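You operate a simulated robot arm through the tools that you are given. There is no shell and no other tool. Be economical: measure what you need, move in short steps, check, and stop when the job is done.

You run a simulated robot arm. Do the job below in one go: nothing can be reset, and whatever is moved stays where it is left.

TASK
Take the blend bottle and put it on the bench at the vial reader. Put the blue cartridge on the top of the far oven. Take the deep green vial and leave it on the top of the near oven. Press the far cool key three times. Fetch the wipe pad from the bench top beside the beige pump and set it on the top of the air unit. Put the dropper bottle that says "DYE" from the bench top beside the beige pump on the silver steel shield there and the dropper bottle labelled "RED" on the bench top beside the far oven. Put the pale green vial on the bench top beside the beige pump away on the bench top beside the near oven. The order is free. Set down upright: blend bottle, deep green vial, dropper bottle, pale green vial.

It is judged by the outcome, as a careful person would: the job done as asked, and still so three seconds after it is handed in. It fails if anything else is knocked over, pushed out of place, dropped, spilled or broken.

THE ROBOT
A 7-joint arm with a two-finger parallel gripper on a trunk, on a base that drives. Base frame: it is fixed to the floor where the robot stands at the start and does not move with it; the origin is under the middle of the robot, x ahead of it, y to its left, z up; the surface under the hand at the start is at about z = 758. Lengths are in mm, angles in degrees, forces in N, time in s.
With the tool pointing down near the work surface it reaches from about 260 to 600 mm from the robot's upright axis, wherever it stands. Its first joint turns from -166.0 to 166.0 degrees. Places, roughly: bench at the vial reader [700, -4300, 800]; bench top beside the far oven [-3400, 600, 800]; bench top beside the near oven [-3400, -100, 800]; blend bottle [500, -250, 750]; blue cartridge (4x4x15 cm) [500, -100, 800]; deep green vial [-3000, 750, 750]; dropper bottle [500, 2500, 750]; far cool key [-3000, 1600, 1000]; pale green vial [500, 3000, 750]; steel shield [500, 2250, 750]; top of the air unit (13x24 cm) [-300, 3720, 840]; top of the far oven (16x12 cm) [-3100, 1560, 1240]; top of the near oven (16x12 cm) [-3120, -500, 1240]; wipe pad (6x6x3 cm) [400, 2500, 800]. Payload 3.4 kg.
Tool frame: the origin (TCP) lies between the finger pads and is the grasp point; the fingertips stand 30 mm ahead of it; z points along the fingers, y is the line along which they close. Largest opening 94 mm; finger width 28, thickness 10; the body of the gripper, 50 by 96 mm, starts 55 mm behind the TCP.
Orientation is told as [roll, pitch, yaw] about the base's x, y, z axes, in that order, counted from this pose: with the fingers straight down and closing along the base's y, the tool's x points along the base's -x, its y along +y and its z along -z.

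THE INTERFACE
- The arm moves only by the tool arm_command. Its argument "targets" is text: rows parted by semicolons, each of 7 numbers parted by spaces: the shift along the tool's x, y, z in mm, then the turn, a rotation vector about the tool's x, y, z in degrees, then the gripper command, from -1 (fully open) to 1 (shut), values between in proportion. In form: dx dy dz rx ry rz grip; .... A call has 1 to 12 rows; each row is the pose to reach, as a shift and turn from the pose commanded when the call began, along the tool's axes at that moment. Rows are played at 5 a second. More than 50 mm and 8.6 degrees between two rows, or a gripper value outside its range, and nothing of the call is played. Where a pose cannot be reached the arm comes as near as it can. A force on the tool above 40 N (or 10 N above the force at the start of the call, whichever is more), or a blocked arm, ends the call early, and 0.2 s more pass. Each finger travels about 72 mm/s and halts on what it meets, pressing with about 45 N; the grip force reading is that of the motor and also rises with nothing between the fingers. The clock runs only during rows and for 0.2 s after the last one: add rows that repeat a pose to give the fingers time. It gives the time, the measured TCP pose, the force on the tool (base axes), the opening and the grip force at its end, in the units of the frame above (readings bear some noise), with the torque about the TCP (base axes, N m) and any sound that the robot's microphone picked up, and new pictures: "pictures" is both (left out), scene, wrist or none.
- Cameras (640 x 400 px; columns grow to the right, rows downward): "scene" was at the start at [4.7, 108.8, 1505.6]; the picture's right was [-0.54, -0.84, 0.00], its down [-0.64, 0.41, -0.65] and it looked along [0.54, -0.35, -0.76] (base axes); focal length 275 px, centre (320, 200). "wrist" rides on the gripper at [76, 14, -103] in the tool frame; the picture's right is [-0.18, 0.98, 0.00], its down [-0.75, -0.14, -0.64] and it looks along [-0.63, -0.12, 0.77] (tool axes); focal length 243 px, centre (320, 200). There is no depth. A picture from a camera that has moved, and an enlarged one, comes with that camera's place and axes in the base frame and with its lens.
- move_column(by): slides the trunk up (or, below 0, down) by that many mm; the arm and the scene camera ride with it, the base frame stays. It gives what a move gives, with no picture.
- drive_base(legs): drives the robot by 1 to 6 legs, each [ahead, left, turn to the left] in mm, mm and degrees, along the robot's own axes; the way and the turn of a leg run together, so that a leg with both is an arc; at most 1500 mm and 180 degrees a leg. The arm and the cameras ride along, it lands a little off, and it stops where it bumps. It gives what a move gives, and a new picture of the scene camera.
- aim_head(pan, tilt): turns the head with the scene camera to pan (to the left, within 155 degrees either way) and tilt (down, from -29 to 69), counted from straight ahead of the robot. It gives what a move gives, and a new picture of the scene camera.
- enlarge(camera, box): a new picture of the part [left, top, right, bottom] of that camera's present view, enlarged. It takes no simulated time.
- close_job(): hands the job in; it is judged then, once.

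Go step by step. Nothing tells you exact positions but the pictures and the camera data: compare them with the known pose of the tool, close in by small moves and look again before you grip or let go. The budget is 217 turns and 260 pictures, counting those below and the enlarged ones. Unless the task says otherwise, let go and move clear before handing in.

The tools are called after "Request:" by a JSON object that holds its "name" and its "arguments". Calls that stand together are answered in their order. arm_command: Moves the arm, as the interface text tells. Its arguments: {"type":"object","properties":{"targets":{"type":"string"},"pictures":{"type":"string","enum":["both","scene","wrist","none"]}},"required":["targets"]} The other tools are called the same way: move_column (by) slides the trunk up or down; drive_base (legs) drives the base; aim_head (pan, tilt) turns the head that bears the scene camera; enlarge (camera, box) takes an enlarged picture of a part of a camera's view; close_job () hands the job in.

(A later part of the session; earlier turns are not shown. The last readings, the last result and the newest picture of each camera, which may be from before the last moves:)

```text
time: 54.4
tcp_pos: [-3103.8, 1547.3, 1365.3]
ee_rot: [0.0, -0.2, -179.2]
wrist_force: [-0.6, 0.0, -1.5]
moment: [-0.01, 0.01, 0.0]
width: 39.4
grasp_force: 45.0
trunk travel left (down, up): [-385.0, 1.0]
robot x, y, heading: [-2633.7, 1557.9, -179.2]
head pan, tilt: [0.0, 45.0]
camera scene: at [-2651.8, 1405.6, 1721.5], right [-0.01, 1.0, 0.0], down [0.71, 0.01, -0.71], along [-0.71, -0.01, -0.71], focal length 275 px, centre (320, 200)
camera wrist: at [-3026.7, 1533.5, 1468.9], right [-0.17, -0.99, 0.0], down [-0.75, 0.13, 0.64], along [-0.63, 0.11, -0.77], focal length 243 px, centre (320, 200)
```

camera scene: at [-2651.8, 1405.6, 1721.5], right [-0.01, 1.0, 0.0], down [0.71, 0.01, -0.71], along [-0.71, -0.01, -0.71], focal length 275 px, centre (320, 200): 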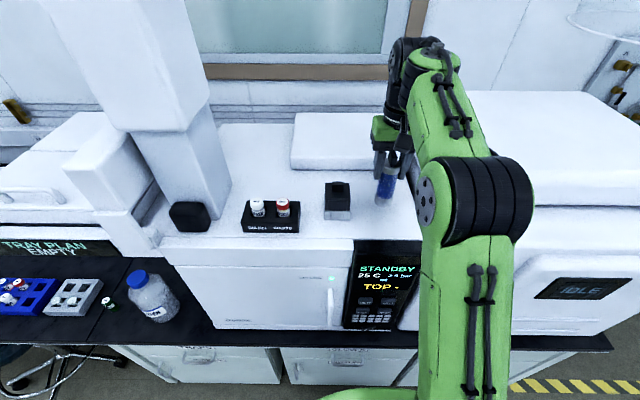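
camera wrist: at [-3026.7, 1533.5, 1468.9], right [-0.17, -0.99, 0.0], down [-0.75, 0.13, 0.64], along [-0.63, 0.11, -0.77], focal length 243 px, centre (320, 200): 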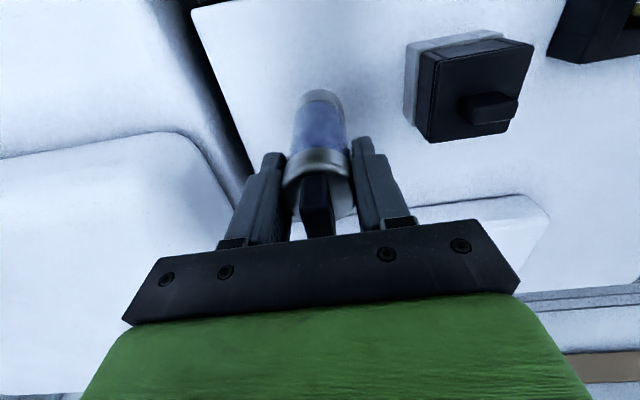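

Clear now, with the cartridge over the free strip. Lowering in fine steps until contact.

Request:
{"name": "arm_command", "arguments": {"targets": "0 0 6 0 0 0 1; 0 0 10 0 0 0 1; 0 0 13 0 0 0 1; 0 0 16 0 0 0 1; 0 0 18 0 0 0 1; 0 0 20 0 0 0 1", "pictures": "scene"}}

Request:
{"name": "enlarge", "arguments": {"camera": "scene", "box": [330, 120, 450, 220]}}

```text
time: 55.8
tcp_pos: [-3103.2, 1547.0, 1347.2]
ee_rot: [0.0, -0.1, -179.2]
wrist_force: [0.4, -0.1, -2.6]
moment: [0.01, 0.02, -0.04]
width: 39.1
grasp_force: 44.9
trunk travel left (down, up): [-385.0, 1.0]
robot x, y, heading: [-2633.1, 1559.9, -179.2]
head pan, tilt: [0.0, 45.0]
camera scene: at [-2652.3, 1405.6, 1721.5], right [-0.01, 1.0, 0.0], down [0.71, 0.01, -0.71], along [-0.71, -0.01, -0.71], focal length 275 px, centre (320, 200)
```

scene: 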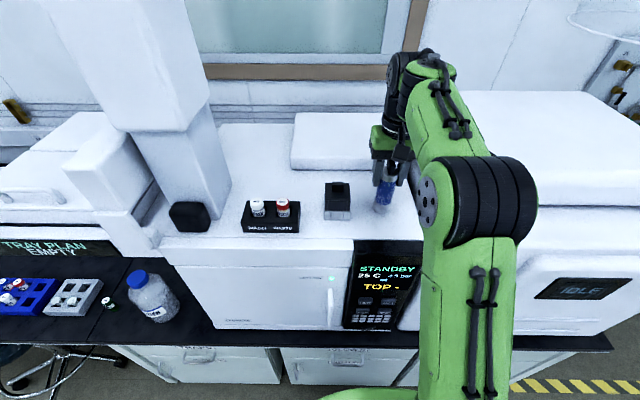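

```text
4.00 times, centred on (390, 170) of scene
camera zoom: at [-2652.3, 1405.6, 1721.5], right [-0.01, 1.0, 0.0], down [0.71, 0.01, -0.71], along [-0.71, -0.01, -0.71], focal length 1098 px, centre (40, 320)
```

zoom: 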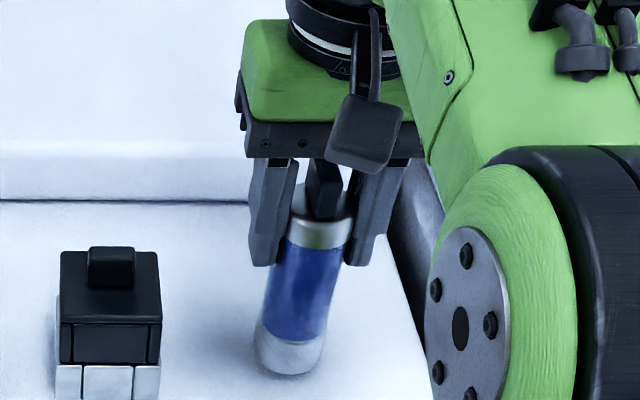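

Not yet touching. Continue down in fine steps.

Request:
{"name": "arm_command", "arguments": {"targets": "0 0 2 0 0 0 1; 0 0 4 0 0 0 1; 0 0 6 0 0 0 1; 0 0 8 0 0 0 1; 0 0 10 0 0 0 1; 0 0 12 0 0 0 1; 0 0 14 0 0 0 1; 0 0 16 0 0 0 1", "pictures": "scene"}}

```text
time: 57.6
tcp_pos: [-3102.6, 1547.8, 1333.4]
ee_rot: [0.0, -0.6, -179.2]
wrist_force: [-3.8, -2.1, 38.7]
moment: [-0.85, 0.02, -0.1]
width: 39.6
grasp_force: 45.4
trunk travel left (down, up): [-385.0, 1.0]
robot x, y, heading: [-2627.7, 1557.1, -179.5]
head pan, tilt: [0.0, 45.0]
camera scene: at [-2648.2, 1405.7, 1721.6], right [-0.01, 1.0, 0.0], down [0.71, 0.01, -0.71], along [-0.71, -0.01, -0.71], focal length 275 px, centre (320, 200)
```

scene: 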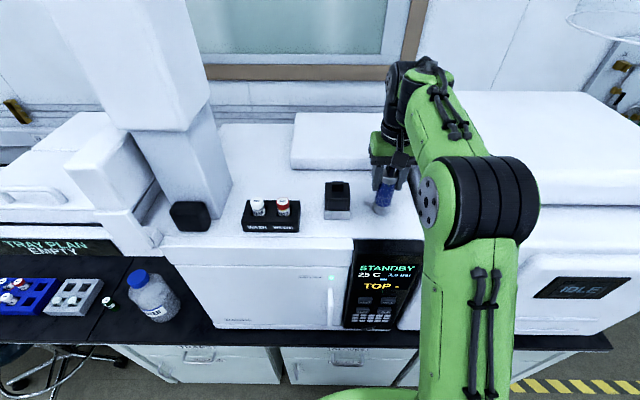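

Contact at TCP z ≈ 1334. I ease off the load, then open.

Request:
{"name": "arm_command", "arguments": {"targets": "0 0 -3 0 0 0 1; 0 0 -3 0 0 0 0.7; 0 0 -3 0 0 0 0.2; 0 0 -3 0 0 0 -0.4; 0 0 -3 0 0 0 -0.6; 0 0 -3 0 0 0 -0.6", "pictures": "wrist"}}

```text
time: 59.0
tcp_pos: [-3104.9, 1548.6, 1332.8]
ee_rot: [0.0, 0.0, -179.2]
wrist_force: [0.0, -0.1, -0.6]
moment: [0.01, 0.01, 0.01]
width: 75.2
grasp_force: 0.0
trunk travel left (down, up): [-385.0, 1.0]
robot x, y, heading: [-2634.6, 1562.4, -179.1]
head pan, tilt: [0.0, 45.0]
camera wrist: at [-3027.9, 1534.4, 1436.4], right [-0.17, -0.99, 0.0], down [-0.76, 0.13, 0.64], along [-0.63, 0.11, -0.77], focal length 243 px, centre (320, 200)
```

wrist: 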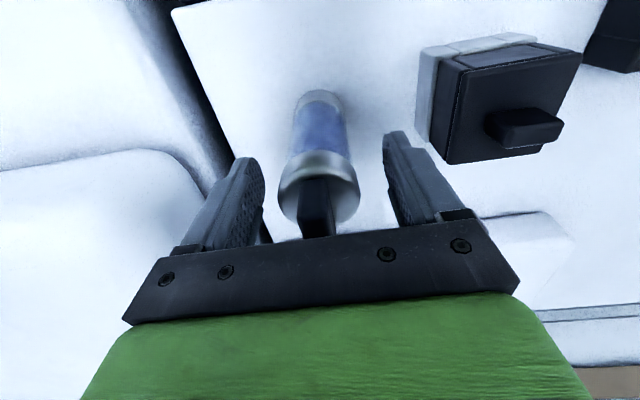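

The cartridge stands on the oven top. I rise a bit and back straight off towards the robot with the fingers astride.

Request:
{"name": "arm_command", "arguments": {"targets": "0 0 -15 0 0 0 -0.8; 0 0 -35 0 0 0 -1; 30 0 -40 0 0 0 -1; 65 0 -40 0 0 0 -1; 100 0 -40 0 0 0 -1; 135 0 -40 0 0 0 -1; 135 0 -40 0 0 0 -1"}}

```text
time: 60.6
tcp_pos: [-2971.2, 1551.9, 1374.3]
ee_rot: [0.0, 0.0, -179.2]
wrist_force: [-0.7, 0.3, 0.0]
moment: [0.03, 0.0, 0.02]
width: 94.0
grasp_force: 0.0
trunk travel left (down, up): [-385.0, 1.0]
robot x, y, heading: [-2630.1, 1561.8, -179.3]
head pan, tilt: [0.0, 45.0]
camera scene: at [-2653.9, 1405.5, 1721.4], right [-0.01, 1.0, 0.0], down [0.71, 0.01, -0.71], along [-0.71, -0.01, -0.71], focal length 275 px, centre (320, 200)
camera wrist: at [-2893.2, 1537.0, 1476.6], right [-0.17, -0.99, 0.0], down [-0.76, 0.13, 0.64], along [-0.63, 0.11, -0.77], focal length 243 px, centre (320, 200)
```

scene: 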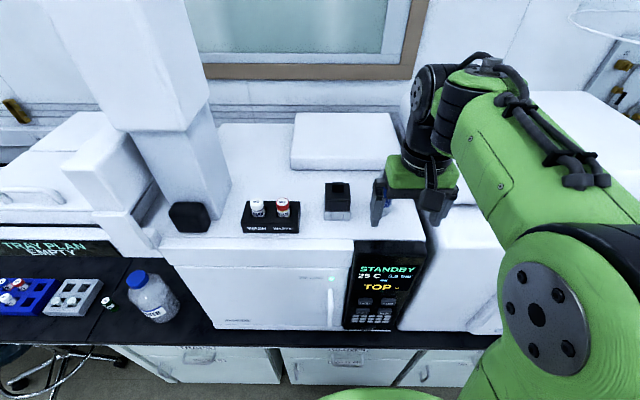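
wrist: 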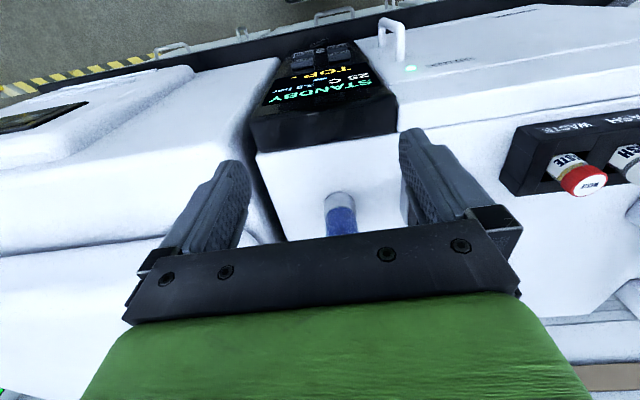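

Cartridge placed. Next the COOL key: I back the base off, lower the trunk, and turn the tool to point forward with closed fingers.

Request:
{"name": "drive_base", "arguments": {"legs": [[-330, 0, 0]]}}

Request:
{"name": "move_column", "arguments": {"by": -210}}

Request:
{"name": "arm_command", "arguments": {"targets": "-15 0 5 0 -7.5 0 -0.5; -30 0 15 0 -15 0 0; -45 0 25 0 -22.5 0 0.5; -60 0 35 0 -30 0 1; -75 0 45 0 -37.5 0 1; -90 0 55 0 -45 0 1; -105 0 65 0 -52.5 0 1; -120 0 75 0 -60 0 1; -135 0 85 0 -67.5 0 1; -150 0 95 0 -75 0 1; -165 0 105 0 -82.5 0 1; -180 0 115 0 -90 0 1"}}

```text
time: 62.8
tcp_pos: [-2639.2, 1554.8, 1375.7]
ee_rot: [0.0, -0.1, -179.2]
wrist_force: [0.2, -0.3, -0.4]
moment: [0.01, 0.02, -0.02]
width: 93.8
grasp_force: 0.1
trunk travel left (down, up): [-385.0, 1.0]
robot x, y, heading: [-2302.5, 1565.0, -179.2]
head pan, tilt: [0.0, 45.0]
camera scene: at [-2321.5, 1410.1, 1721.5], right [-0.01, 1.0, 0.0], down [0.71, 0.01, -0.71], along [-0.71, -0.01, -0.71], focal length 275 px, centre (320, 200)
```

scene: 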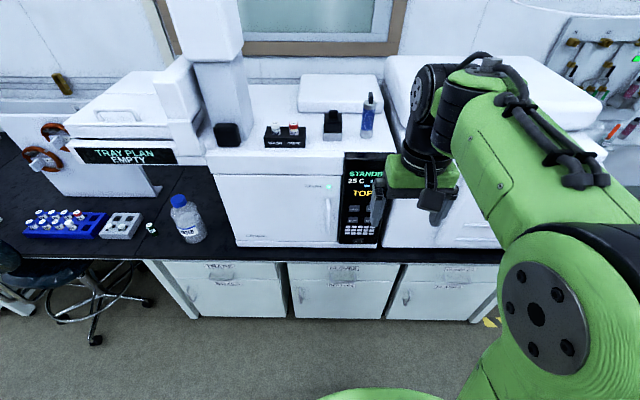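

```text
time: 65.1
tcp_pos: [-2639.2, 1553.6, 1165.3]
ee_rot: [0.0, -0.2, -179.1]
wrist_force: [0.5, 0.2, 0.8]
moment: [-0.01, 0.0, 0.01]
width: 94.3
grasp_force: 0.0
trunk travel left (down, up): [-175.0, 211.0]
robot x, y, heading: [-2304.0, 1562.4, -179.1]
head pan, tilt: [0.0, 45.0]
```

```text
time: 67.7
tcp_pos: [-2821.5, 1549.2, 1050.3]
ee_rot: [-169.2, -90.0, -9.8]
wrist_force: [0.6, -0.3, 0.8]
moment: [0.01, 0.04, -0.03]
width: 0.0
grasp_force: 33.5
trunk travel left (down, up): [-175.0, 211.0]
robot x, y, heading: [-2303.5, 1562.6, -179.5]
head pan, tilt: [0.0, 45.0]
camera scene: at [-2323.1, 1408.3, 1512.0], right [-0.02, 1.0, 0.0], down [0.71, 0.01, -0.71], along [-0.71, -0.01, -0.71], focal length 275 px, centre (320, 200)
camera wrist: at [-2717.7, 1536.8, 973.9], right [0.02, -0.98, 0.18], down [0.64, 0.15, 0.75], along [-0.77, 0.1, 0.63], focal length 243 px, centre (320, 200)
```

scene: 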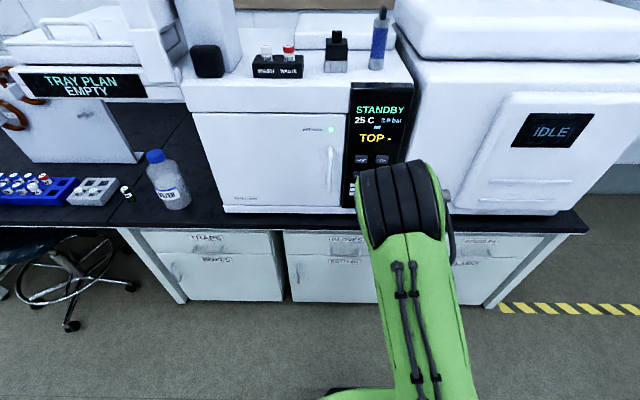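
wrist: 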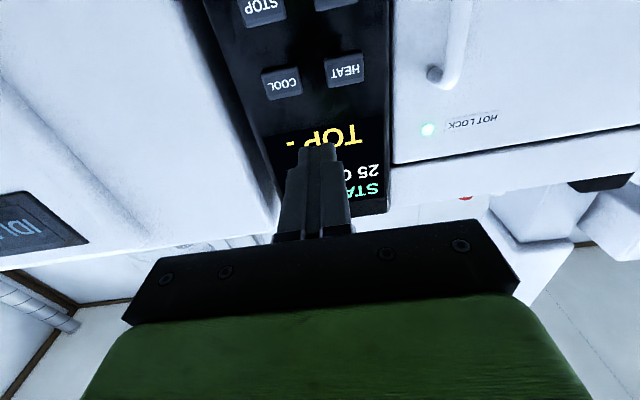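

The tool points forward with the fingers closed; the COOL key appears about (-2990,1583,1036). Aligning and advancing part-way.

Request:
{"name": "arm_command", "arguments": {"targets": "5 -12 20 0 0 0 1; 10 -24 40 0 0 0 1; 14 -34 60 0 0 0 1; 14 -34 60 0 0 0 1"}}

Request:
{"name": "enlarge", "arguments": {"camera": "wrist", "box": [220, 20, 420, 180]}}

```text
time: 68.7
tcp_pos: [-2881.1, 1584.4, 1037.7]
ee_rot: [-162.3, -89.8, -16.7]
wrist_force: [0.4, 0.0, -0.1]
moment: [-0.02, -0.05, -0.02]
width: 0.0
grasp_force: 32.9
out of reach, approached as far as the arm can: row 1
trunk travel left (down, up): [-175.0, 211.0]
robot x, y, heading: [-2304.5, 1564.5, -179.1]
head pan, tilt: [0.0, 45.0]
camera scene: at [-2321.5, 1409.7, 1512.2], right [-0.02, 1.0, 0.0], down [0.71, 0.01, -0.71], along [-0.71, -0.01, -0.71], focal length 275 px, centre (320, 200)
camera wrist: at [-2777.0, 1571.5, 961.0], right [0.02, -0.98, 0.18], down [0.64, 0.15, 0.75], along [-0.77, 0.11, 0.63], focal length 243 px, centre (320, 200)
```

scene: 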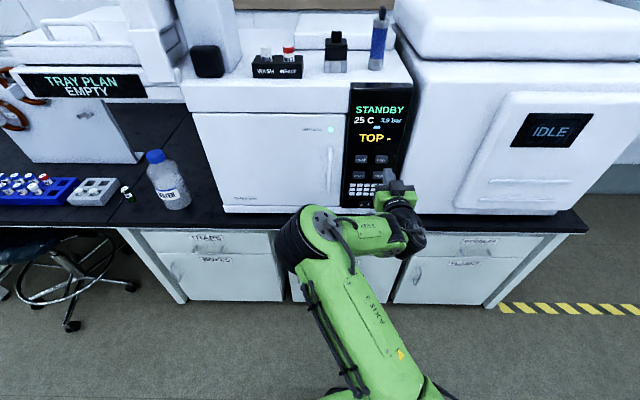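
wrist: 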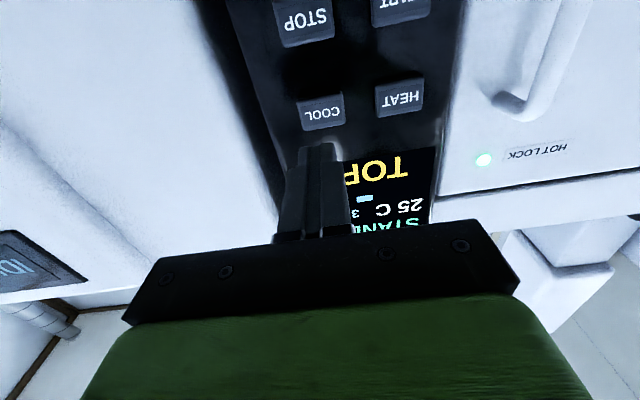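

```text
2.50 times, centred on (320, 100) of wrist
camera zoom: at [-2777.0, 1571.5, 961.0], right [0.02, -0.98, 0.18], down [0.64, 0.15, 0.75], along [-0.77, 0.11, 0.63], focal length 606 px, centre (320, 450)
```

zoom: 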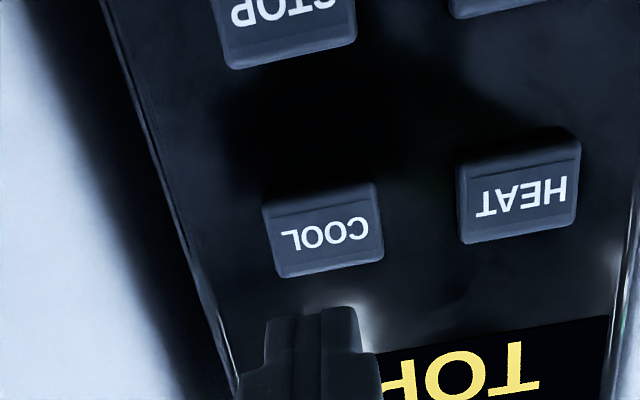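

The key triangulates to about (-2969,1580,1030). I drive 35 mm closer and align the fingertips.

Request:
{"name": "drive_base", "arguments": {"legs": [[35, 0, 0]]}}

Request:
{"name": "arm_command", "arguments": {"targets": "4 2 0 0 0 0 1; 8 4 0 0 0 0 1; 8 4 0 0 0 0 1", "pictures": "wrist"}}

Request:
{"name": "enlarge", "arguments": {"camera": "scene", "box": [340, 90, 440, 220]}}

```text
time: 69.5
tcp_pos: [-2916.8, 1585.0, 1036.7]
ee_rot: [-23.5, -90.0, -155.6]
wrist_force: [-0.9, 0.3, 0.0]
moment: [-0.02, 0.04, 0.0]
width: 0.1
grasp_force: 32.9
trunk travel left (down, up): [-175.0, 211.0]
robot x, y, heading: [-2332.0, 1564.9, -179.4]
head pan, tilt: [0.0, 45.0]
camera scene: at [-2359.1, 1409.5, 1512.2], right [-0.01, 1.0, 0.0], down [0.71, 0.01, -0.71], along [-0.71, -0.01, -0.71], focal length 275 px, centre (320, 200)
```

scene: 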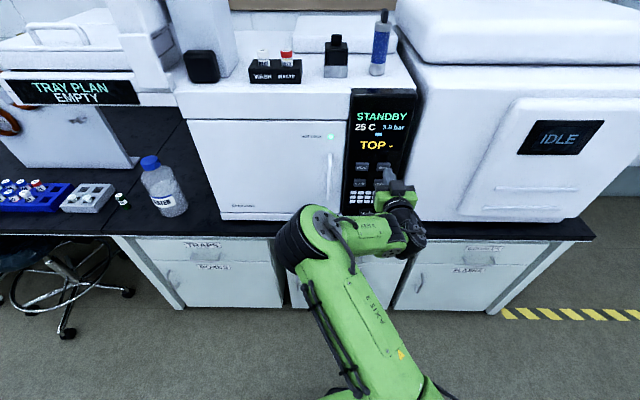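

```text
time: 70.3
tcp_pos: [-2915.5, 1579.9, 1030.1]
ee_rot: [-159.2, -89.8, -20.0]
wrist_force: [-1.1, -0.2, 0.6]
moment: [0.01, 0.03, 0.03]
width: 0.2
grasp_force: 33.0
trunk travel left (down, up): [-175.0, 211.0]
robot x, y, heading: [-2336.6, 1562.2, -179.2]
head pan, tilt: [0.0, 45.0]
camera wrist: at [-2812.2, 1567.2, 953.0], right [0.01, -0.98, 0.18], down [0.64, 0.15, 0.75], along [-0.77, 0.11, 0.63], focal length 243 px, centre (320, 200)
```

wrist: 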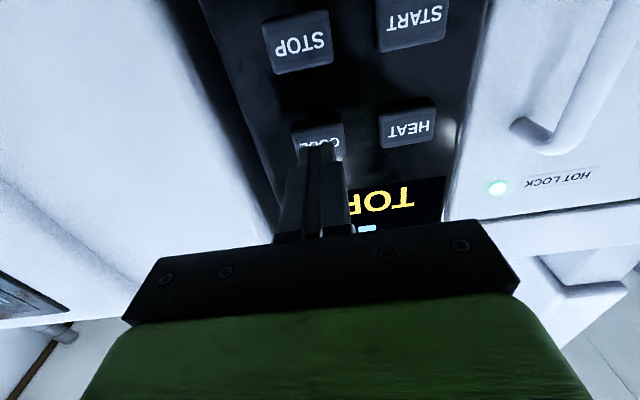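

```text
3.08 times, centred on (390, 155) of scene
camera zoom: at [-2356.8, 1409.5, 1512.2], right [-0.01, 1.0, 0.0], down [0.71, 0.01, -0.71], along [-0.71, -0.01, -0.71], focal length 845 px, centre (105, 338)
```

zoom: 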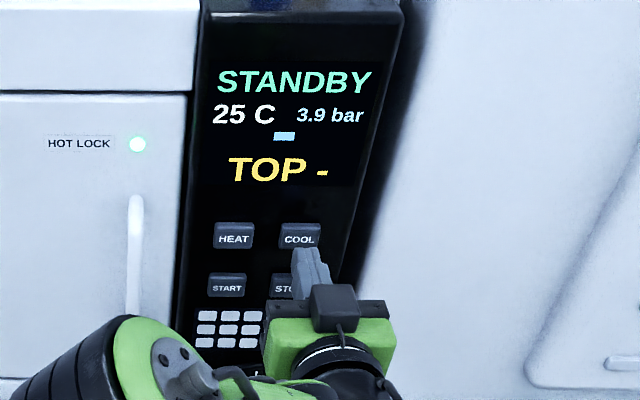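

Aligned with the key centre, tip about 24 mm short. Advancing gently to find the contact.

Request:
{"name": "arm_command", "arguments": {"targets": "0 0 8 0 0 0 1; 0 0 14 0 0 0 1; 0 0 17 0 0 0 1; 0 0 19 0 0 0 1; 0 0 21 0 0 0 1; 0 0 23 0 0 0 1", "pictures": "wrist"}}

Request:
{"name": "enlarge", "arguments": {"camera": "scene", "box": [340, 90, 440, 220]}}

```text
time: 71.7
tcp_pos: [-2938.3, 1581.6, 1029.1]
ee_rot: [-155.5, -90.0, -23.5]
wrist_force: [0.8, 0.3, -1.4]
moment: [0.0, -0.03, -0.05]
width: 0.0
grasp_force: 32.7
trunk travel left (down, up): [-175.0, 211.0]
robot x, y, heading: [-2339.7, 1563.2, -179.4]
head pan, tilt: [0.0, 45.0]
camera wrist: at [-2834.9, 1567.8, 952.7], right [0.01, -0.98, 0.18], down [0.64, 0.15, 0.75], along [-0.77, 0.11, 0.63], focal length 243 px, centre (320, 200)
```

wrist: 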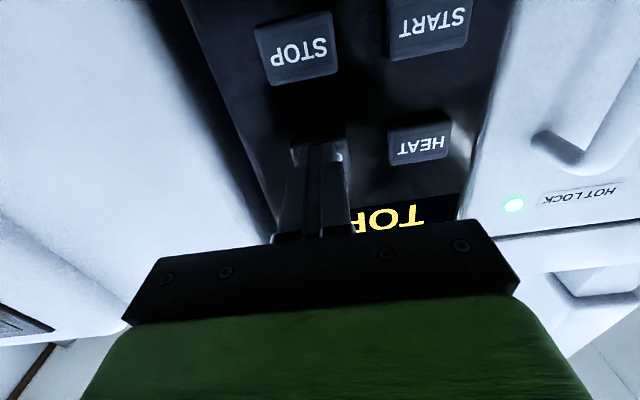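

```text
3.08 times, centred on (390, 155) of scene
camera zoom: at [-2356.5, 1409.8, 1512.3], right [-0.01, 1.0, 0.0], down [0.71, 0.01, -0.71], along [-0.71, -0.01, -0.71], focal length 845 px, centre (105, 338)
```

zoom: 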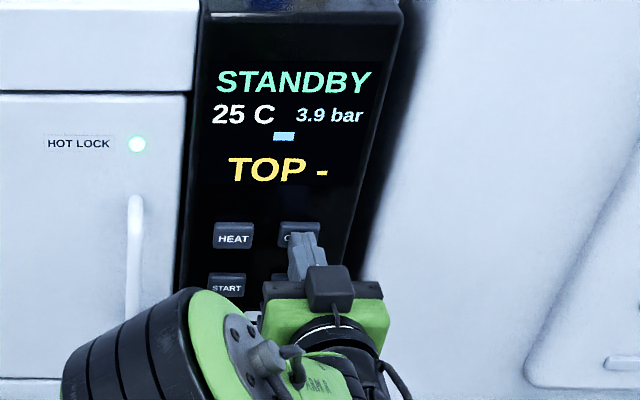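

No contact yet; continuing in 1.5 mm steps.

Request:
{"name": "arm_command", "arguments": {"targets": "0 0 1.5 0 0 0 1; 0 0 3 0 0 0 1; 0 0 4.5 0 0 0 1; 0 0 6 0 0 0 1", "pictures": "none"}}

Request:
{"name": "enlarge", "arguments": {"camera": "scene", "box": [340, 90, 440, 220]}}

```text
time: 72.7
tcp_pos: [-2942.3, 1580.0, 1029.3]
ee_rot: [114.5, -89.9, 66.4]
wrist_force: [10.7, 0.2, -2.2]
moment: [-0.03, -0.09, 0.0]
width: 0.0
grasp_force: 33.3
trunk travel left (down, up): [-175.0, 211.0]
robot x, y, heading: [-2335.6, 1559.4, -179.5]
head pan, tilt: [0.0, 45.0]
heard: click
```

```text
3.08 times, centred on (390, 155) of scene
camera zoom: at [-2354.7, 1409.6, 1512.2], right [-0.01, 1.0, 0.0], down [0.71, 0.01, -0.71], along [-0.71, -0.01, -0.71], focal length 845 px, centre (105, 338)
```

zoom: 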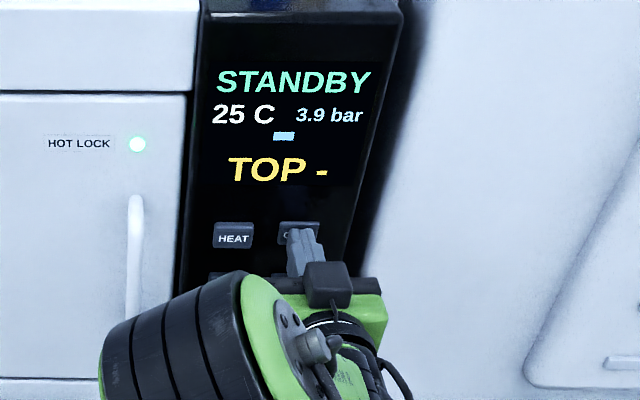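

One click heard (press 1). Backing off, then pressing again.

Request:
{"name": "arm_command", "arguments": {"targets": "0 0 -8 0 0 0 1; 0 0 -16 0 0 0 1; 0 0 -16 0 0 0 1", "pictures": "none"}}

Request:
{"name": "arm_command", "arguments": {"targets": "0 0 8 0 0 0 1; 0 0 12 0 0 0 1; 0 0 14 0 0 0 1; 0 0 16 0 0 0 1; 0 0 16 0 0 0 1", "pictures": "none"}}

```text
time: 73.5
tcp_pos: [-2926.8, 1581.3, 1029.2]
ee_rot: [-150.3, -89.9, -28.8]
wrist_force: [-0.1, -0.1, 0.7]
moment: [0.02, 0.01, -0.05]
width: 0.1
grasp_force: 33.0
trunk travel left (down, up): [-175.0, 211.0]
robot x, y, heading: [-2337.8, 1564.6, -179.4]
head pan, tilt: [0.0, 45.0]
```

```text
time: 74.7
tcp_pos: [-2943.4, 1580.6, 1029.7]
ee_rot: [-175.6, -89.9, -3.6]
wrist_force: [9.5, -0.4, -1.3]
moment: [0.0, -0.03, 0.02]
width: 0.0
grasp_force: 32.7
trunk travel left (down, up): [-175.0, 211.0]
robot x, y, heading: [-2335.6, 1566.0, -179.2]
head pan, tilt: [0.0, 45.0]
heard: click
```

Second click. Backing off and pressing a third time, then retreating.

Request:
{"name": "arm_command", "arguments": {"targets": "0 0 -8 0 0 0 1; 0 0 -16 0 0 0 1; 0 0 -16 0 0 0 1", "pictures": "none"}}

Request:
{"name": "arm_command", "arguments": {"targets": "0 0 8 0 0 0 1; 0 0 12 0 0 0 1; 0 0 14 0 0 0 1; 0 0 16 0 0 0 1; 0 0 16 0 0 0 1", "pictures": "none"}}

Request:
{"name": "arm_command", "arguments": {"targets": "0 0 -15 0 0 0 1; 0 0 -40 0 0 0 1; 0 0 -70 0 0 0 1; 0 0 -100 0 0 0 1; 0 0 -100 0 0 0 1", "pictures": "wrist"}}

Request:
{"name": "enlarge", "arguments": {"camera": "scene", "box": [340, 90, 440, 220]}}

```text
time: 75.5
tcp_pos: [-2926.3, 1581.9, 1031.1]
ee_rot: [-179.0, -89.9, -0.1]
wrist_force: [0.3, 0.0, 0.5]
moment: [0.03, -0.01, 0.01]
width: 0.1
grasp_force: 32.6
trunk travel left (down, up): [-175.0, 211.0]
robot x, y, heading: [-2334.6, 1565.5, -179.5]
head pan, tilt: [0.0, 45.0]
```

```text
time: 76.7
tcp_pos: [-2942.7, 1581.0, 1028.7]
ee_rot: [-87.4, -90.0, -91.7]
wrist_force: [10.1, -1.8, -3.4]
moment: [0.02, -0.11, 0.02]
width: 0.1
grasp_force: 33.3
trunk travel left (down, up): [-175.0, 211.0]
robot x, y, heading: [-2333.8, 1562.9, -179.3]
head pan, tilt: [0.0, 45.0]
heard: click
```

```text
time: 77.9
tcp_pos: [-2844.5, 1580.8, 1030.1]
ee_rot: [-136.4, -89.9, -42.6]
wrist_force: [-0.1, 1.2, 0.7]
moment: [-0.02, -0.01, 0.02]
width: 0.0
grasp_force: 32.9
trunk travel left (down, up): [-175.0, 211.0]
robot x, y, heading: [-2336.3, 1561.0, -179.1]
head pan, tilt: [0.0, 45.0]
camera wrist: at [-2740.2, 1568.0, 953.2], right [0.02, -0.98, 0.18], down [0.64, 0.15, 0.75], along [-0.77, 0.1, 0.63], focal length 243 px, centre (320, 200)
```

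wrist: 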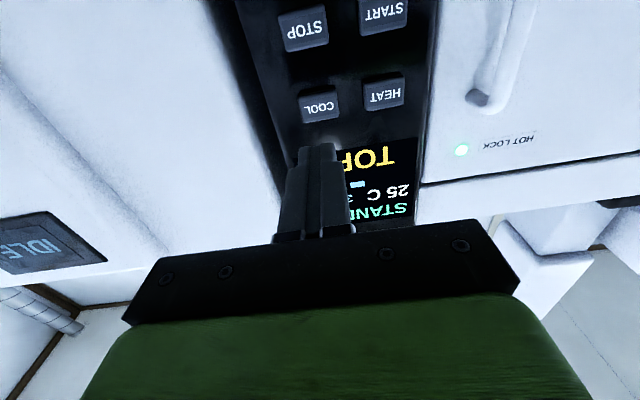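

```text
3.08 times, centred on (390, 155) of scene
camera zoom: at [-2356.9, 1409.3, 1512.2], right [-0.01, 1.0, 0.0], down [0.71, 0.01, -0.71], along [-0.71, -0.01, -0.71], focal length 845 px, centre (105, 338)
```

zoom: 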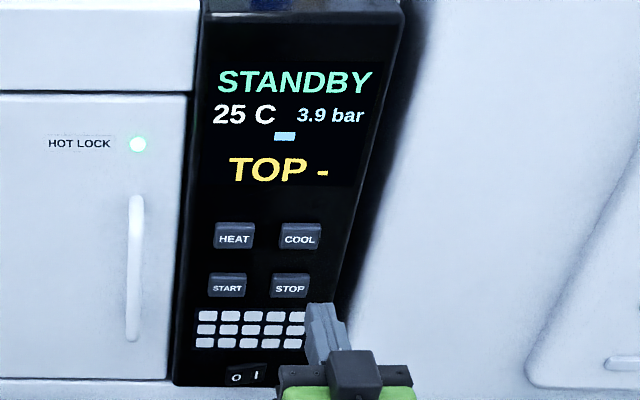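

Three clicks heard, so the key is done. I turn the tool back down and move sideways toward the deep green vial near (-3090,650).

Request:
{"name": "arm_command", "arguments": {"targets": "-8 0 -12 0 7.5 0 0; -16 0 -24 0 15 0 -0.5; -24 0 -36 0 22.5 0 -1; -32 0 -48 0 30 0 -1; -40 0 -60 0 37.5 0 -1; -48 0 -72 0 45 0 -1; -56 0 -84 0 52.5 0 -1; -64 0 -96 0 60 0 -1; -70 0 -106 0 67.5 0 -1; -76 0 -116 0 75 0 -1; -80 0 -124 0 82.5 0 -1; -80 0 -130 0 90 0 -1", "pictures": "none"}}

Request:
{"name": "drive_base", "arguments": {"legs": [[0, 880, 0], [200, 0, 0]]}}

Request:
{"name": "aim_head", "arguments": {"pan": -5, "tilt": 45}}

```text
time: 80.7
tcp_pos: [-2644.0, 1495.5, 733.0]
ee_rot: [2.9, -18.7, -177.6]
wrist_force: [-0.6, -0.2, -0.4]
moment: [0.0, 0.04, -0.01]
width: 93.9
grasp_force: 0.0
out of reach, approached as far as the arm can: row 1, 4, 5, 6, 7, 8, 9, 10, 11, 12
trunk travel left (down, up): [-175.0, 211.0]
robot x, y, heading: [-2338.2, 1558.6, -179.1]
head pan, tilt: [0.0, 45.0]
stopped in row 12: the arm was blocked; the commanded pose is now the measured one
```

```text
time: 86.6
tcp_pos: [-2836.9, 617.5, 731.6]
ee_rot: [2.9, -18.6, -178.0]
wrist_force: [-0.6, -0.3, -0.2]
moment: [0.0, -0.01, 0.0]
width: 94.0
grasp_force: 0.1
trunk travel left (down, up): [-175.0, 211.0]
robot x, y, heading: [-2527.0, 687.1, -179.6]
head pan, tilt: [0.0, 45.0]
camera scene: at [-2549.7, 531.4, 1512.2], right [-0.01, 1.0, 0.0], down [0.71, 0.01, -0.71], along [-0.71, -0.01, -0.71], focal length 275 px, centre (320, 200)
```

scene: 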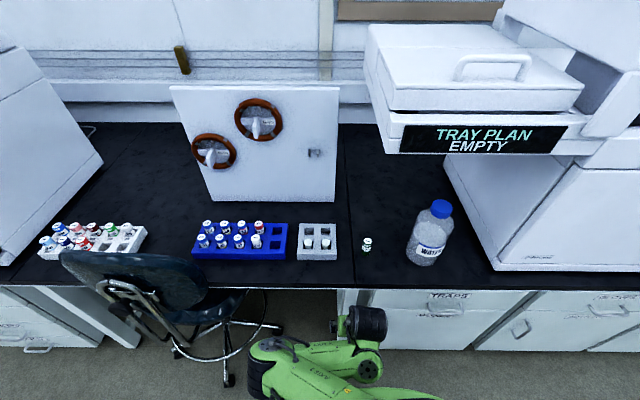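

```text
time: 87.2
tcp_pos: [-2836.0, 618.3, 732.0]
ee_rot: [3.0, -18.8, -177.8]
wrist_force: [-1.0, 0.5, 0.0]
moment: [0.02, 0.03, 0.03]
width: 94.0
grasp_force: 0.2
trunk travel left (down, up): [-175.0, 211.0]
robot x, y, heading: [-2524.6, 687.4, -179.5]
head pan, tilt: [-5.0, 45.0]
camera scene: at [-2548.0, 538.5, 1512.2], right [0.08, 1.0, 0.0], down [0.7, -0.05, -0.71], along [-0.7, 0.05, -0.71], focal length 275 px, centre (320, 200)
```

scene: 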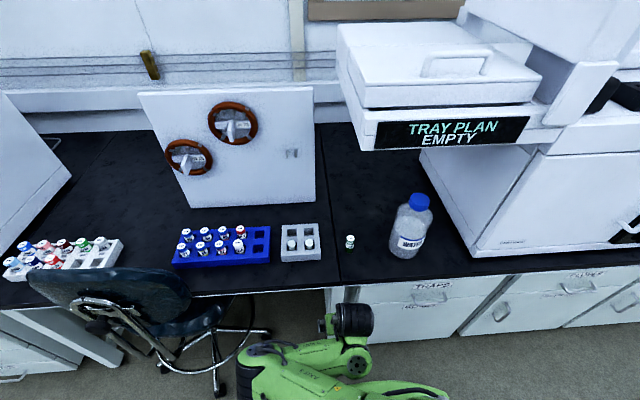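

The arm ended in a low, folded posture below bench height. I back the base off before unfolding it.

Request:
{"name": "drive_base", "arguments": {"legs": [[-450, 0, 0]]}}

Request:
{"name": "arm_command", "arguments": {"targets": "-10 0 -30 0 0 0 -1; -20 0 -70 0 4 0 -1; -25 0 -110 0 8 0 -1; -30 0 -150 0 12 0 -1; -35 0 -190 0 15 0 -1; -40 0 -230 0 18 0 -1; -45 0 -270 0 18 0 -1; -50 0 -310 0 18 0 -1; -50 0 -340 0 18 0 -1"}}

```text
time: 90.0
tcp_pos: [-2382.4, 621.2, 733.3]
ee_rot: [2.8, -18.7, -177.7]
wrist_force: [1.5, -0.1, 0.3]
moment: [0.01, 0.0, -0.02]
width: 94.1
grasp_force: 0.0
trunk travel left (down, up): [-175.0, 211.0]
robot x, y, heading: [-2076.0, 691.9, -179.1]
head pan, tilt: [-5.0, 45.0]
camera scene: at [-2094.1, 543.4, 1512.2], right [0.08, 1.0, 0.0], down [0.7, -0.05, -0.71], along [-0.71, 0.05, -0.71], focal length 275 px, centre (320, 200)
```

scene: 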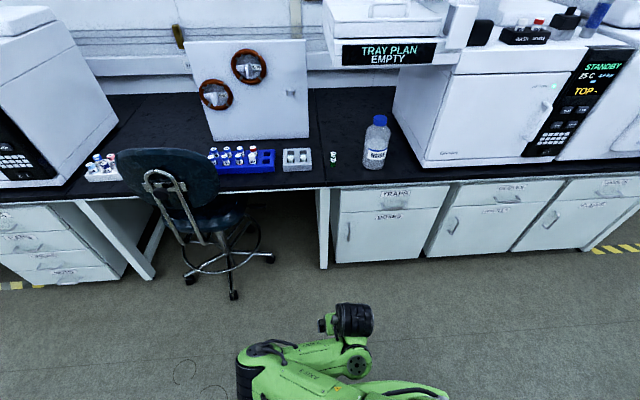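

```text
time: 90.9
tcp_pos: [-2386.1, 614.8, 738.5]
ee_rot: [3.5, -19.6, -177.6]
wrist_force: [-0.4, -0.1, 0.2]
moment: [-0.02, -0.03, 0.0]
width: 93.8
grasp_force: 0.0
out of reach, approached as far as the arm can: row 1, 2, 3, 4
trunk travel left (down, up): [-175.0, 211.0]
robot x, y, heading: [-2072.9, 688.7, -179.3]
head pan, tilt: [-5.0, 45.0]
stopped in row 4: the arm was blocked; the commanded pose is now the measured one
camera scene: at [-2095.2, 543.4, 1512.2], right [0.08, 1.0, 0.0], down [0.71, -0.05, -0.71], along [-0.7, 0.05, -0.71], focal length 275 px, centre (320, 200)
camera wrist: at [-2277.3, 611.2, 810.8], right [-0.11, -0.99, 0.12], down [-0.51, 0.16, 0.85], along [-0.85, 0.04, -0.52], focal length 243 px, centre (320, 200)
```

scene: 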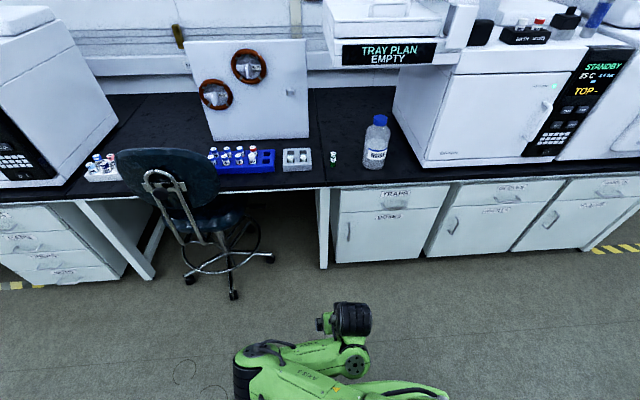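
wrist: 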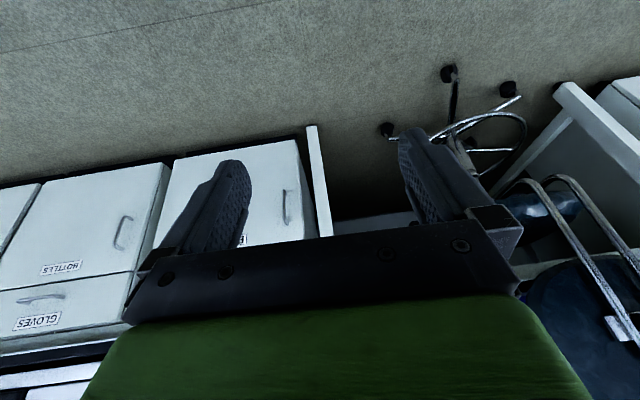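

The arm is in an awkward elbow branch. I retrace: extend forward and point the tool horizontally, where it was fine before.

Request:
{"name": "arm_command", "arguments": {"targets": "-22 0 -14 0 -6 0 -1; -44 0 -28 0 -12 0 -1; -66 0 -42 0 -18 0 -1; -88 0 -56 0 -24 0 -1; -110 0 -70 0 -30 0 -1; -132 0 -84 0 -36 0 -1; -154 0 -98 0 -42 0 -1; -176 0 -112 0 -48 0 -1; -198 0 -126 0 -54 0 -1; -220 0 -140 0 -60 0 -1; -242 0 -155 0 -66 0 -1; -263 0 -170 0 -70 0 -1", "pictures": "scene"}}

```text
time: 93.5
tcp_pos: [-2574.5, 621.1, 984.1]
ee_rot: [77.3, -87.0, 105.9]
wrist_force: [0.0, -1.1, 0.2]
moment: [0.03, 0.0, 0.01]
width: 93.9
grasp_force: 0.1
out of reach, approached as far as the arm can: row 2, 3, 4, 5, 6, 7, 10, 11
trunk travel left (down, up): [-175.0, 211.0]
robot x, y, heading: [-2077.8, 688.8, -179.1]
head pan, tilt: [-5.0, 45.0]
camera scene: at [-2095.8, 543.7, 1512.3], right [0.08, 1.0, 0.0], down [0.71, -0.05, -0.71], along [-0.7, 0.05, -0.71], focal length 275 px, centre (320, 200)
```

scene: 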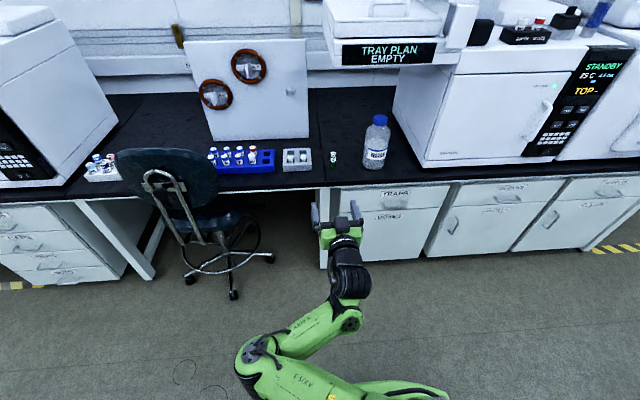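

Reached horizontal again. Now raising the hand high to bring the elbow back up.

Request:
{"name": "arm_command", "arguments": {"targets": "-25 0 5 0 0 0 -1; -50 0 10 0 0 0 -1; -75 0 15 0 0 0 -1; -100 0 20 0 0 0 -1; -125 0 25 0 0 0 -1; -150 0 25 0 0 0 -1; -175 0 25 0 0 0 -1; -200 0 20 0 0 0 -1; -225 0 10 0 0 0 -1; -250 0 0 0 0 0 -1", "pictures": "scene"}}

```text
time: 95.7
tcp_pos: [-2578.2, 631.2, 1235.7]
ee_rot: [80.1, -86.8, 103.5]
wrist_force: [1.2, -0.9, -1.2]
moment: [0.02, -0.02, 0.01]
width: 94.1
grasp_force: 0.1
trunk travel left (down, up): [-175.0, 211.0]
robot x, y, heading: [-2073.8, 689.9, -178.8]
head pan, tilt: [-5.0, 45.0]
camera scene: at [-2094.3, 543.7, 1512.3], right [0.08, 1.0, 0.0], down [0.7, -0.05, -0.71], along [-0.71, 0.05, -0.71], focal length 275 px, centre (320, 200)
```

scene: 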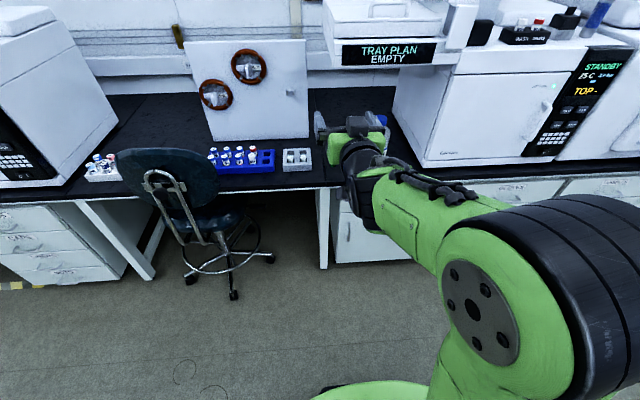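

The elbow is back up. Now rotating the tool to point down again near the usual carry pose.

Request:
{"name": "arm_command", "arguments": {"targets": "5 0 -10 0 7.5 0 -1; 15 0 -20 0 15 0 -1; 25 0 -30 0 22.5 0 -1; 35 0 -40 0 30 0 -1; 45 0 -50 0 37.5 0 -1; 55 0 -60 0 45 0 -1; 70 0 -70 0 52.5 0 -1; 85 0 -80 0 60 0 -1; 95 0 -90 0 67.5 0 -1; 105 0 -100 0 75 0 -1; 115 0 -105 0 82 0 -1; 120 0 -110 0 87 0 -1", "pictures": "wrist"}}

```text
time: 98.3
tcp_pos: [-2467.5, 631.2, 1115.4]
ee_rot: [3.2, -2.3, -176.6]
wrist_force: [0.3, -0.1, 0.3]
moment: [0.03, -0.01, 0.03]
width: 93.9
grasp_force: 0.0
trunk travel left (down, up): [-175.0, 211.0]
robot x, y, heading: [-2075.3, 688.9, -179.5]
head pan, tilt: [-5.0, 45.0]
camera wrist: at [-2386.1, 626.6, 1216.4], right [-0.12, -0.99, 0.06], down [-0.74, 0.13, 0.66], along [-0.66, 0.04, -0.75], focal length 243 px, centre (320, 200)
```

wrist: 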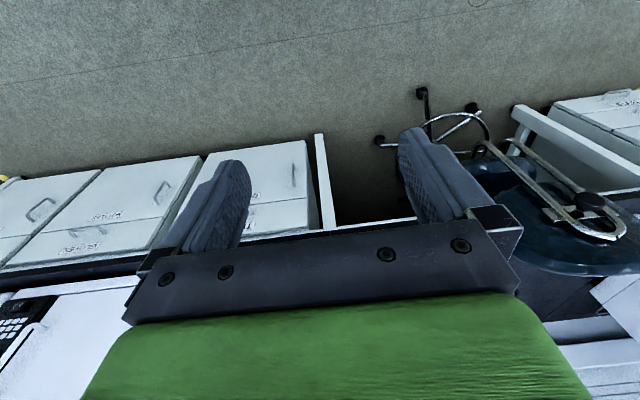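

Good. I correct the small tilt and drive up to the bench in front of the vial.

Request:
{"name": "arm_command", "arguments": {"targets": "0 0 0 1.6 1.1 1.5 -1; 0 0 0 3.2 2.3 2.9 -1; 0 0 0 3.2 2.3 2.9 -1", "pictures": "none"}}

Request:
{"name": "drive_base", "arguments": {"legs": [[555, 0, 0]]}}

Request:
{"name": "arm_command", "arguments": {"targets": "0 0 0 0 0 0 -1", "pictures": "wrist"}}

```text
time: 99.1
tcp_pos: [-2468.6, 631.0, 1116.1]
ee_rot: [0.0, 0.0, -179.4]
wrist_force: [-0.1, -0.1, 0.6]
moment: [-0.02, -0.02, -0.01]
width: 94.1
grasp_force: 0.0
trunk travel left (down, up): [-175.0, 211.0]
robot x, y, heading: [-2078.2, 692.6, -179.4]
head pan, tilt: [-5.0, 45.0]
```

```text
time: 102.0
tcp_pos: [-2962.8, 616.0, 1116.1]
ee_rot: [-0.1, 0.8, -179.2]
wrist_force: [4.1, -0.9, -0.8]
moment: [0.01, 0.36, -0.15]
width: 93.9
grasp_force: 0.0
trunk travel left (down, up): [-175.0, 211.0]
robot x, y, heading: [-2580.0, 678.3, -178.4]
head pan, tilt: [-5.0, 45.0]
stopped in leg 1: the force on the tool passed its limit at 88 N (the readings are from after the stop); the commanded pose is now the measured one
camera scene: at [-2592.6, 533.3, 1512.2], right [0.06, 1.0, 0.0], down [0.71, -0.04, -0.71], along [-0.71, 0.04, -0.71], focal length 275 px, centre (320, 200)
```

scene: 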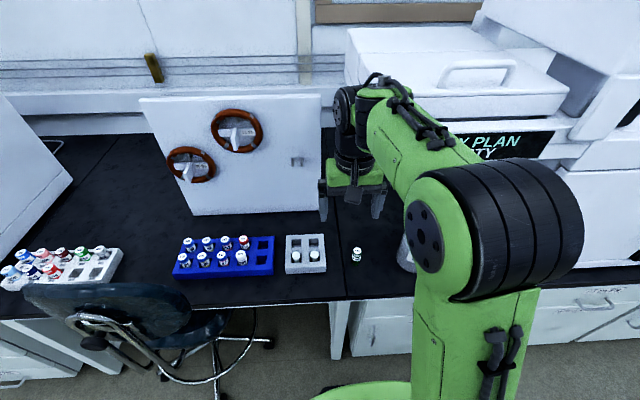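

```text
time: 102.4
tcp_pos: [-2961.7, 616.0, 1115.7]
ee_rot: [-0.1, 0.9, -179.2]
wrist_force: [3.1, 0.0, -0.7]
moment: [-0.03, 0.34, -0.17]
width: 93.9
grasp_force: 0.2
trunk travel left (down, up): [-175.0, 211.0]
robot x, y, heading: [-2578.2, 679.9, -178.4]
head pan, tilt: [-5.0, 45.0]
camera wrist: at [-2886.4, 602.3, 1220.4], right [-0.17, -0.99, -0.01], down [-0.77, 0.13, 0.63], along [-0.62, 0.11, -0.78], focal length 243 px, centre (320, 200)
```

wrist: 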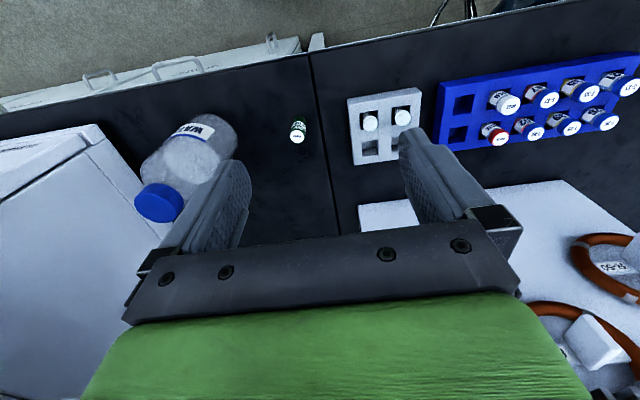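

Something (likely the overhanging tray of the autosampler) touched the hand at this height. I back off and look before going lower in.

Request:
{"name": "drive_base", "arguments": {"legs": [[-120, 0, 0]]}}

Request:
{"name": "aim_head", "arguments": {"pan": -5, "tilt": 25}}

```text
time: 103.6
tcp_pos: [-2842.7, 620.7, 1117.4]
ee_rot: [-0.1, 0.8, -179.3]
wrist_force: [0.7, 1.0, 1.1]
moment: [0.0, 0.03, 0.0]
width: 94.0
grasp_force: 0.1
trunk travel left (down, up): [-175.0, 211.0]
robot x, y, heading: [-2458.8, 684.2, -178.6]
head pan, tilt: [-5.0, 45.0]
camera scene: at [-2472.5, 536.6, 1512.3], right [0.06, 1.0, 0.0], down [0.7, -0.04, -0.71], along [-0.71, 0.04, -0.71], focal length 275 px, centre (320, 200)
```

scene: 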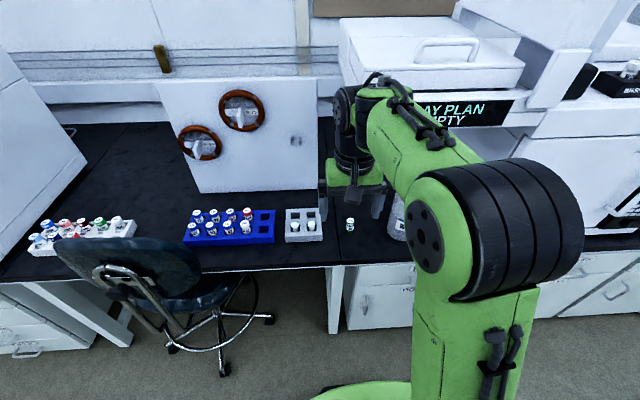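

```text
time: 104.4
tcp_pos: [-2844.4, 619.0, 1117.2]
ee_rot: [-0.1, 0.9, -179.4]
wrist_force: [-0.3, -0.3, 0.4]
moment: [-0.01, 0.0, -0.01]
width: 94.2
grasp_force: 0.0
trunk travel left (down, up): [-175.0, 211.0]
robot x, y, heading: [-2457.2, 682.7, -178.7]
head pan, tilt: [-5.0, 25.0]
camera scene: at [-2485.2, 537.2, 1542.8], right [0.06, 1.0, 0.0], down [0.42, -0.03, -0.91], along [-0.9, 0.06, -0.42], focal length 275 px, centre (320, 200)
```

scene: 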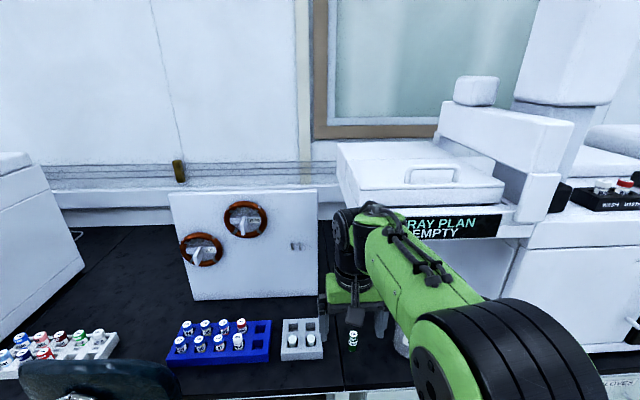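

The tray overhangs down to about z 1200 above the vial at about (-3066,678). I lower the hand first, then drive in beneath it.

Request:
{"name": "arm_command", "arguments": {"targets": "0 0 40 0 -0.8 0 -1; 0 0 80 0 -0.8 0 -0.6; 0 0 120 0 -0.8 0 -0.3; 0 0 160 0 -0.8 0 -0.1; 0 0 200 0 -0.8 0 -0.1; 0 0 235 0 -0.8 0 -0.1; 0 0 235 0 -0.8 0 -0.1", "pictures": "none"}}

Request:
{"name": "drive_base", "arguments": {"legs": [[155, 0, 0]]}}

Request:
{"name": "arm_command", "arguments": {"targets": "0 0 0 0 0 0 -0.1", "pictures": "wrist"}}

```text
time: 106.0
tcp_pos: [-2839.7, 619.8, 881.4]
ee_rot: [-0.1, 0.1, -179.3]
wrist_force: [0.0, 0.6, -0.4]
moment: [0.02, -0.03, 0.0]
width: 51.6
grasp_force: 0.1
trunk travel left (down, up): [-175.0, 211.0]
robot x, y, heading: [-2457.8, 681.3, -178.7]
head pan, tilt: [-5.0, 25.0]
```

```text
time: 107.4
tcp_pos: [-2996.3, 617.3, 880.3]
ee_rot: [-0.1, 0.2, -179.4]
wrist_force: [-0.5, -0.3, -1.0]
moment: [0.03, -0.03, 0.01]
width: 51.6
grasp_force: 0.1
trunk travel left (down, up): [-175.0, 211.0]
robot x, y, heading: [-2612.9, 678.6, -178.5]
head pan, tilt: [-5.0, 25.0]
camera scene: at [-2643.4, 533.0, 1542.8], right [0.06, 1.0, 0.0], down [0.42, -0.03, -0.91], along [-0.9, 0.06, -0.42], focal length 275 px, centre (320, 200)
```

scene: 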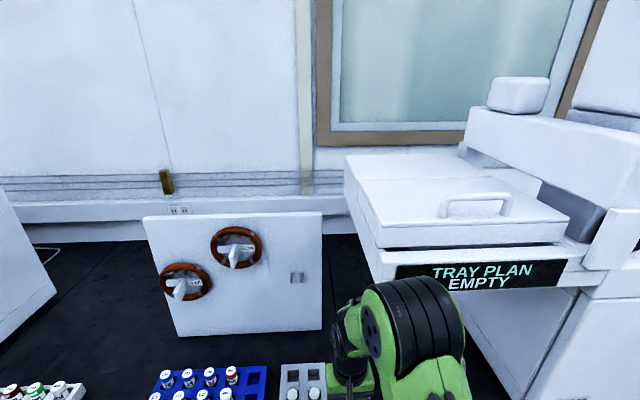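

```text
time: 107.8
tcp_pos: [-2996.1, 616.4, 882.0]
ee_rot: [-0.1, 0.1, -179.3]
wrist_force: [-0.3, -0.5, 0.1]
moment: [-0.01, -0.06, 0.02]
width: 51.6
grasp_force: 0.0
trunk travel left (down, up): [-175.0, 211.0]
robot x, y, heading: [-2611.3, 676.3, -178.5]
head pan, tilt: [-5.0, 25.0]
camera wrist: at [-2918.9, 602.5, 983.9], right [-0.17, -0.99, 0.0], down [-0.76, 0.13, 0.64], along [-0.63, 0.11, -0.77], focal length 243 px, centre (320, 200)
```

wrist: 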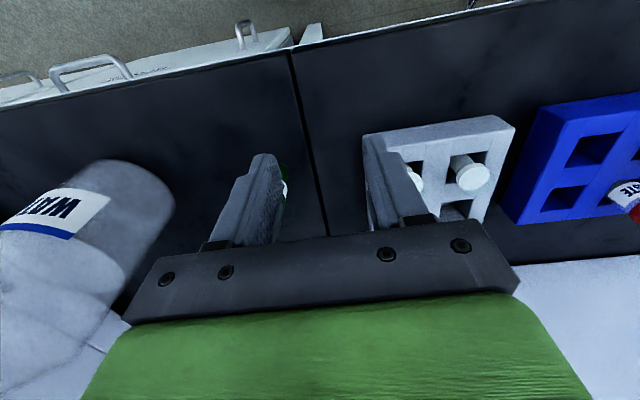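

The vial is behind the left finger; shift 55 mm to +y and look again.

Request:
{"name": "arm_command", "arguments": {"targets": "0 -28 0 0 0 0 -0.1; 0 -55 0 0 0 0 -0.1; 0 -55 0 0 0 0 -0.1", "pictures": "wrist"}}

Request:
{"name": "enlarge", "arguments": {"camera": "wrist", "box": [250, 110, 410, 230]}}

```text
time: 108.6
tcp_pos: [-2995.5, 670.0, 883.2]
ee_rot: [-0.1, 0.0, -179.2]
wrist_force: [0.2, -0.2, 0.8]
moment: [-0.01, 0.0, 0.0]
width: 51.9
grasp_force: 0.1
trunk travel left (down, up): [-175.0, 211.0]
robot x, y, heading: [-2613.7, 680.7, -178.6]
head pan, tilt: [-5.0, 25.0]
camera wrist: at [-2918.7, 656.1, 985.1], right [-0.17, -0.99, 0.0], down [-0.76, 0.13, 0.64], along [-0.63, 0.11, -0.77], focal length 243 px, centre (320, 200)
```

wrist: 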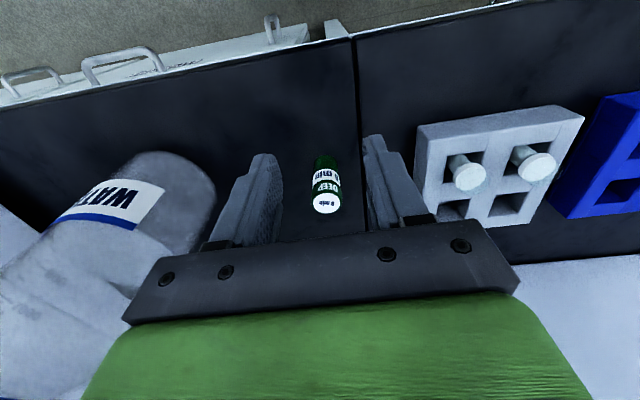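

```text
3.33 times, centred on (330, 170) of wrist
camera zoom: at [-2918.7, 656.1, 985.1], right [-0.17, -0.99, 0.0], down [-0.76, 0.13, 0.64], along [-0.63, 0.11, -0.77], focal length 809 px, centre (287, 300)
```

zoom: 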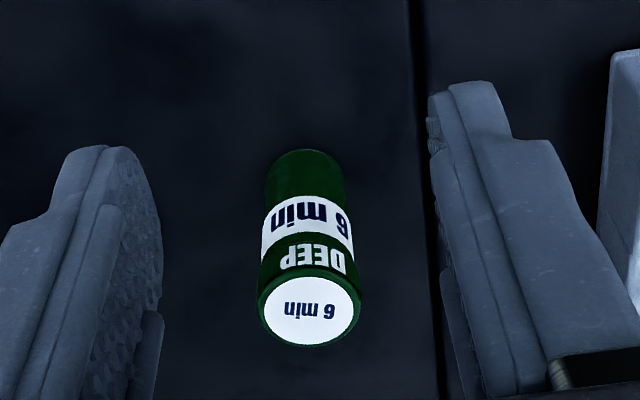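

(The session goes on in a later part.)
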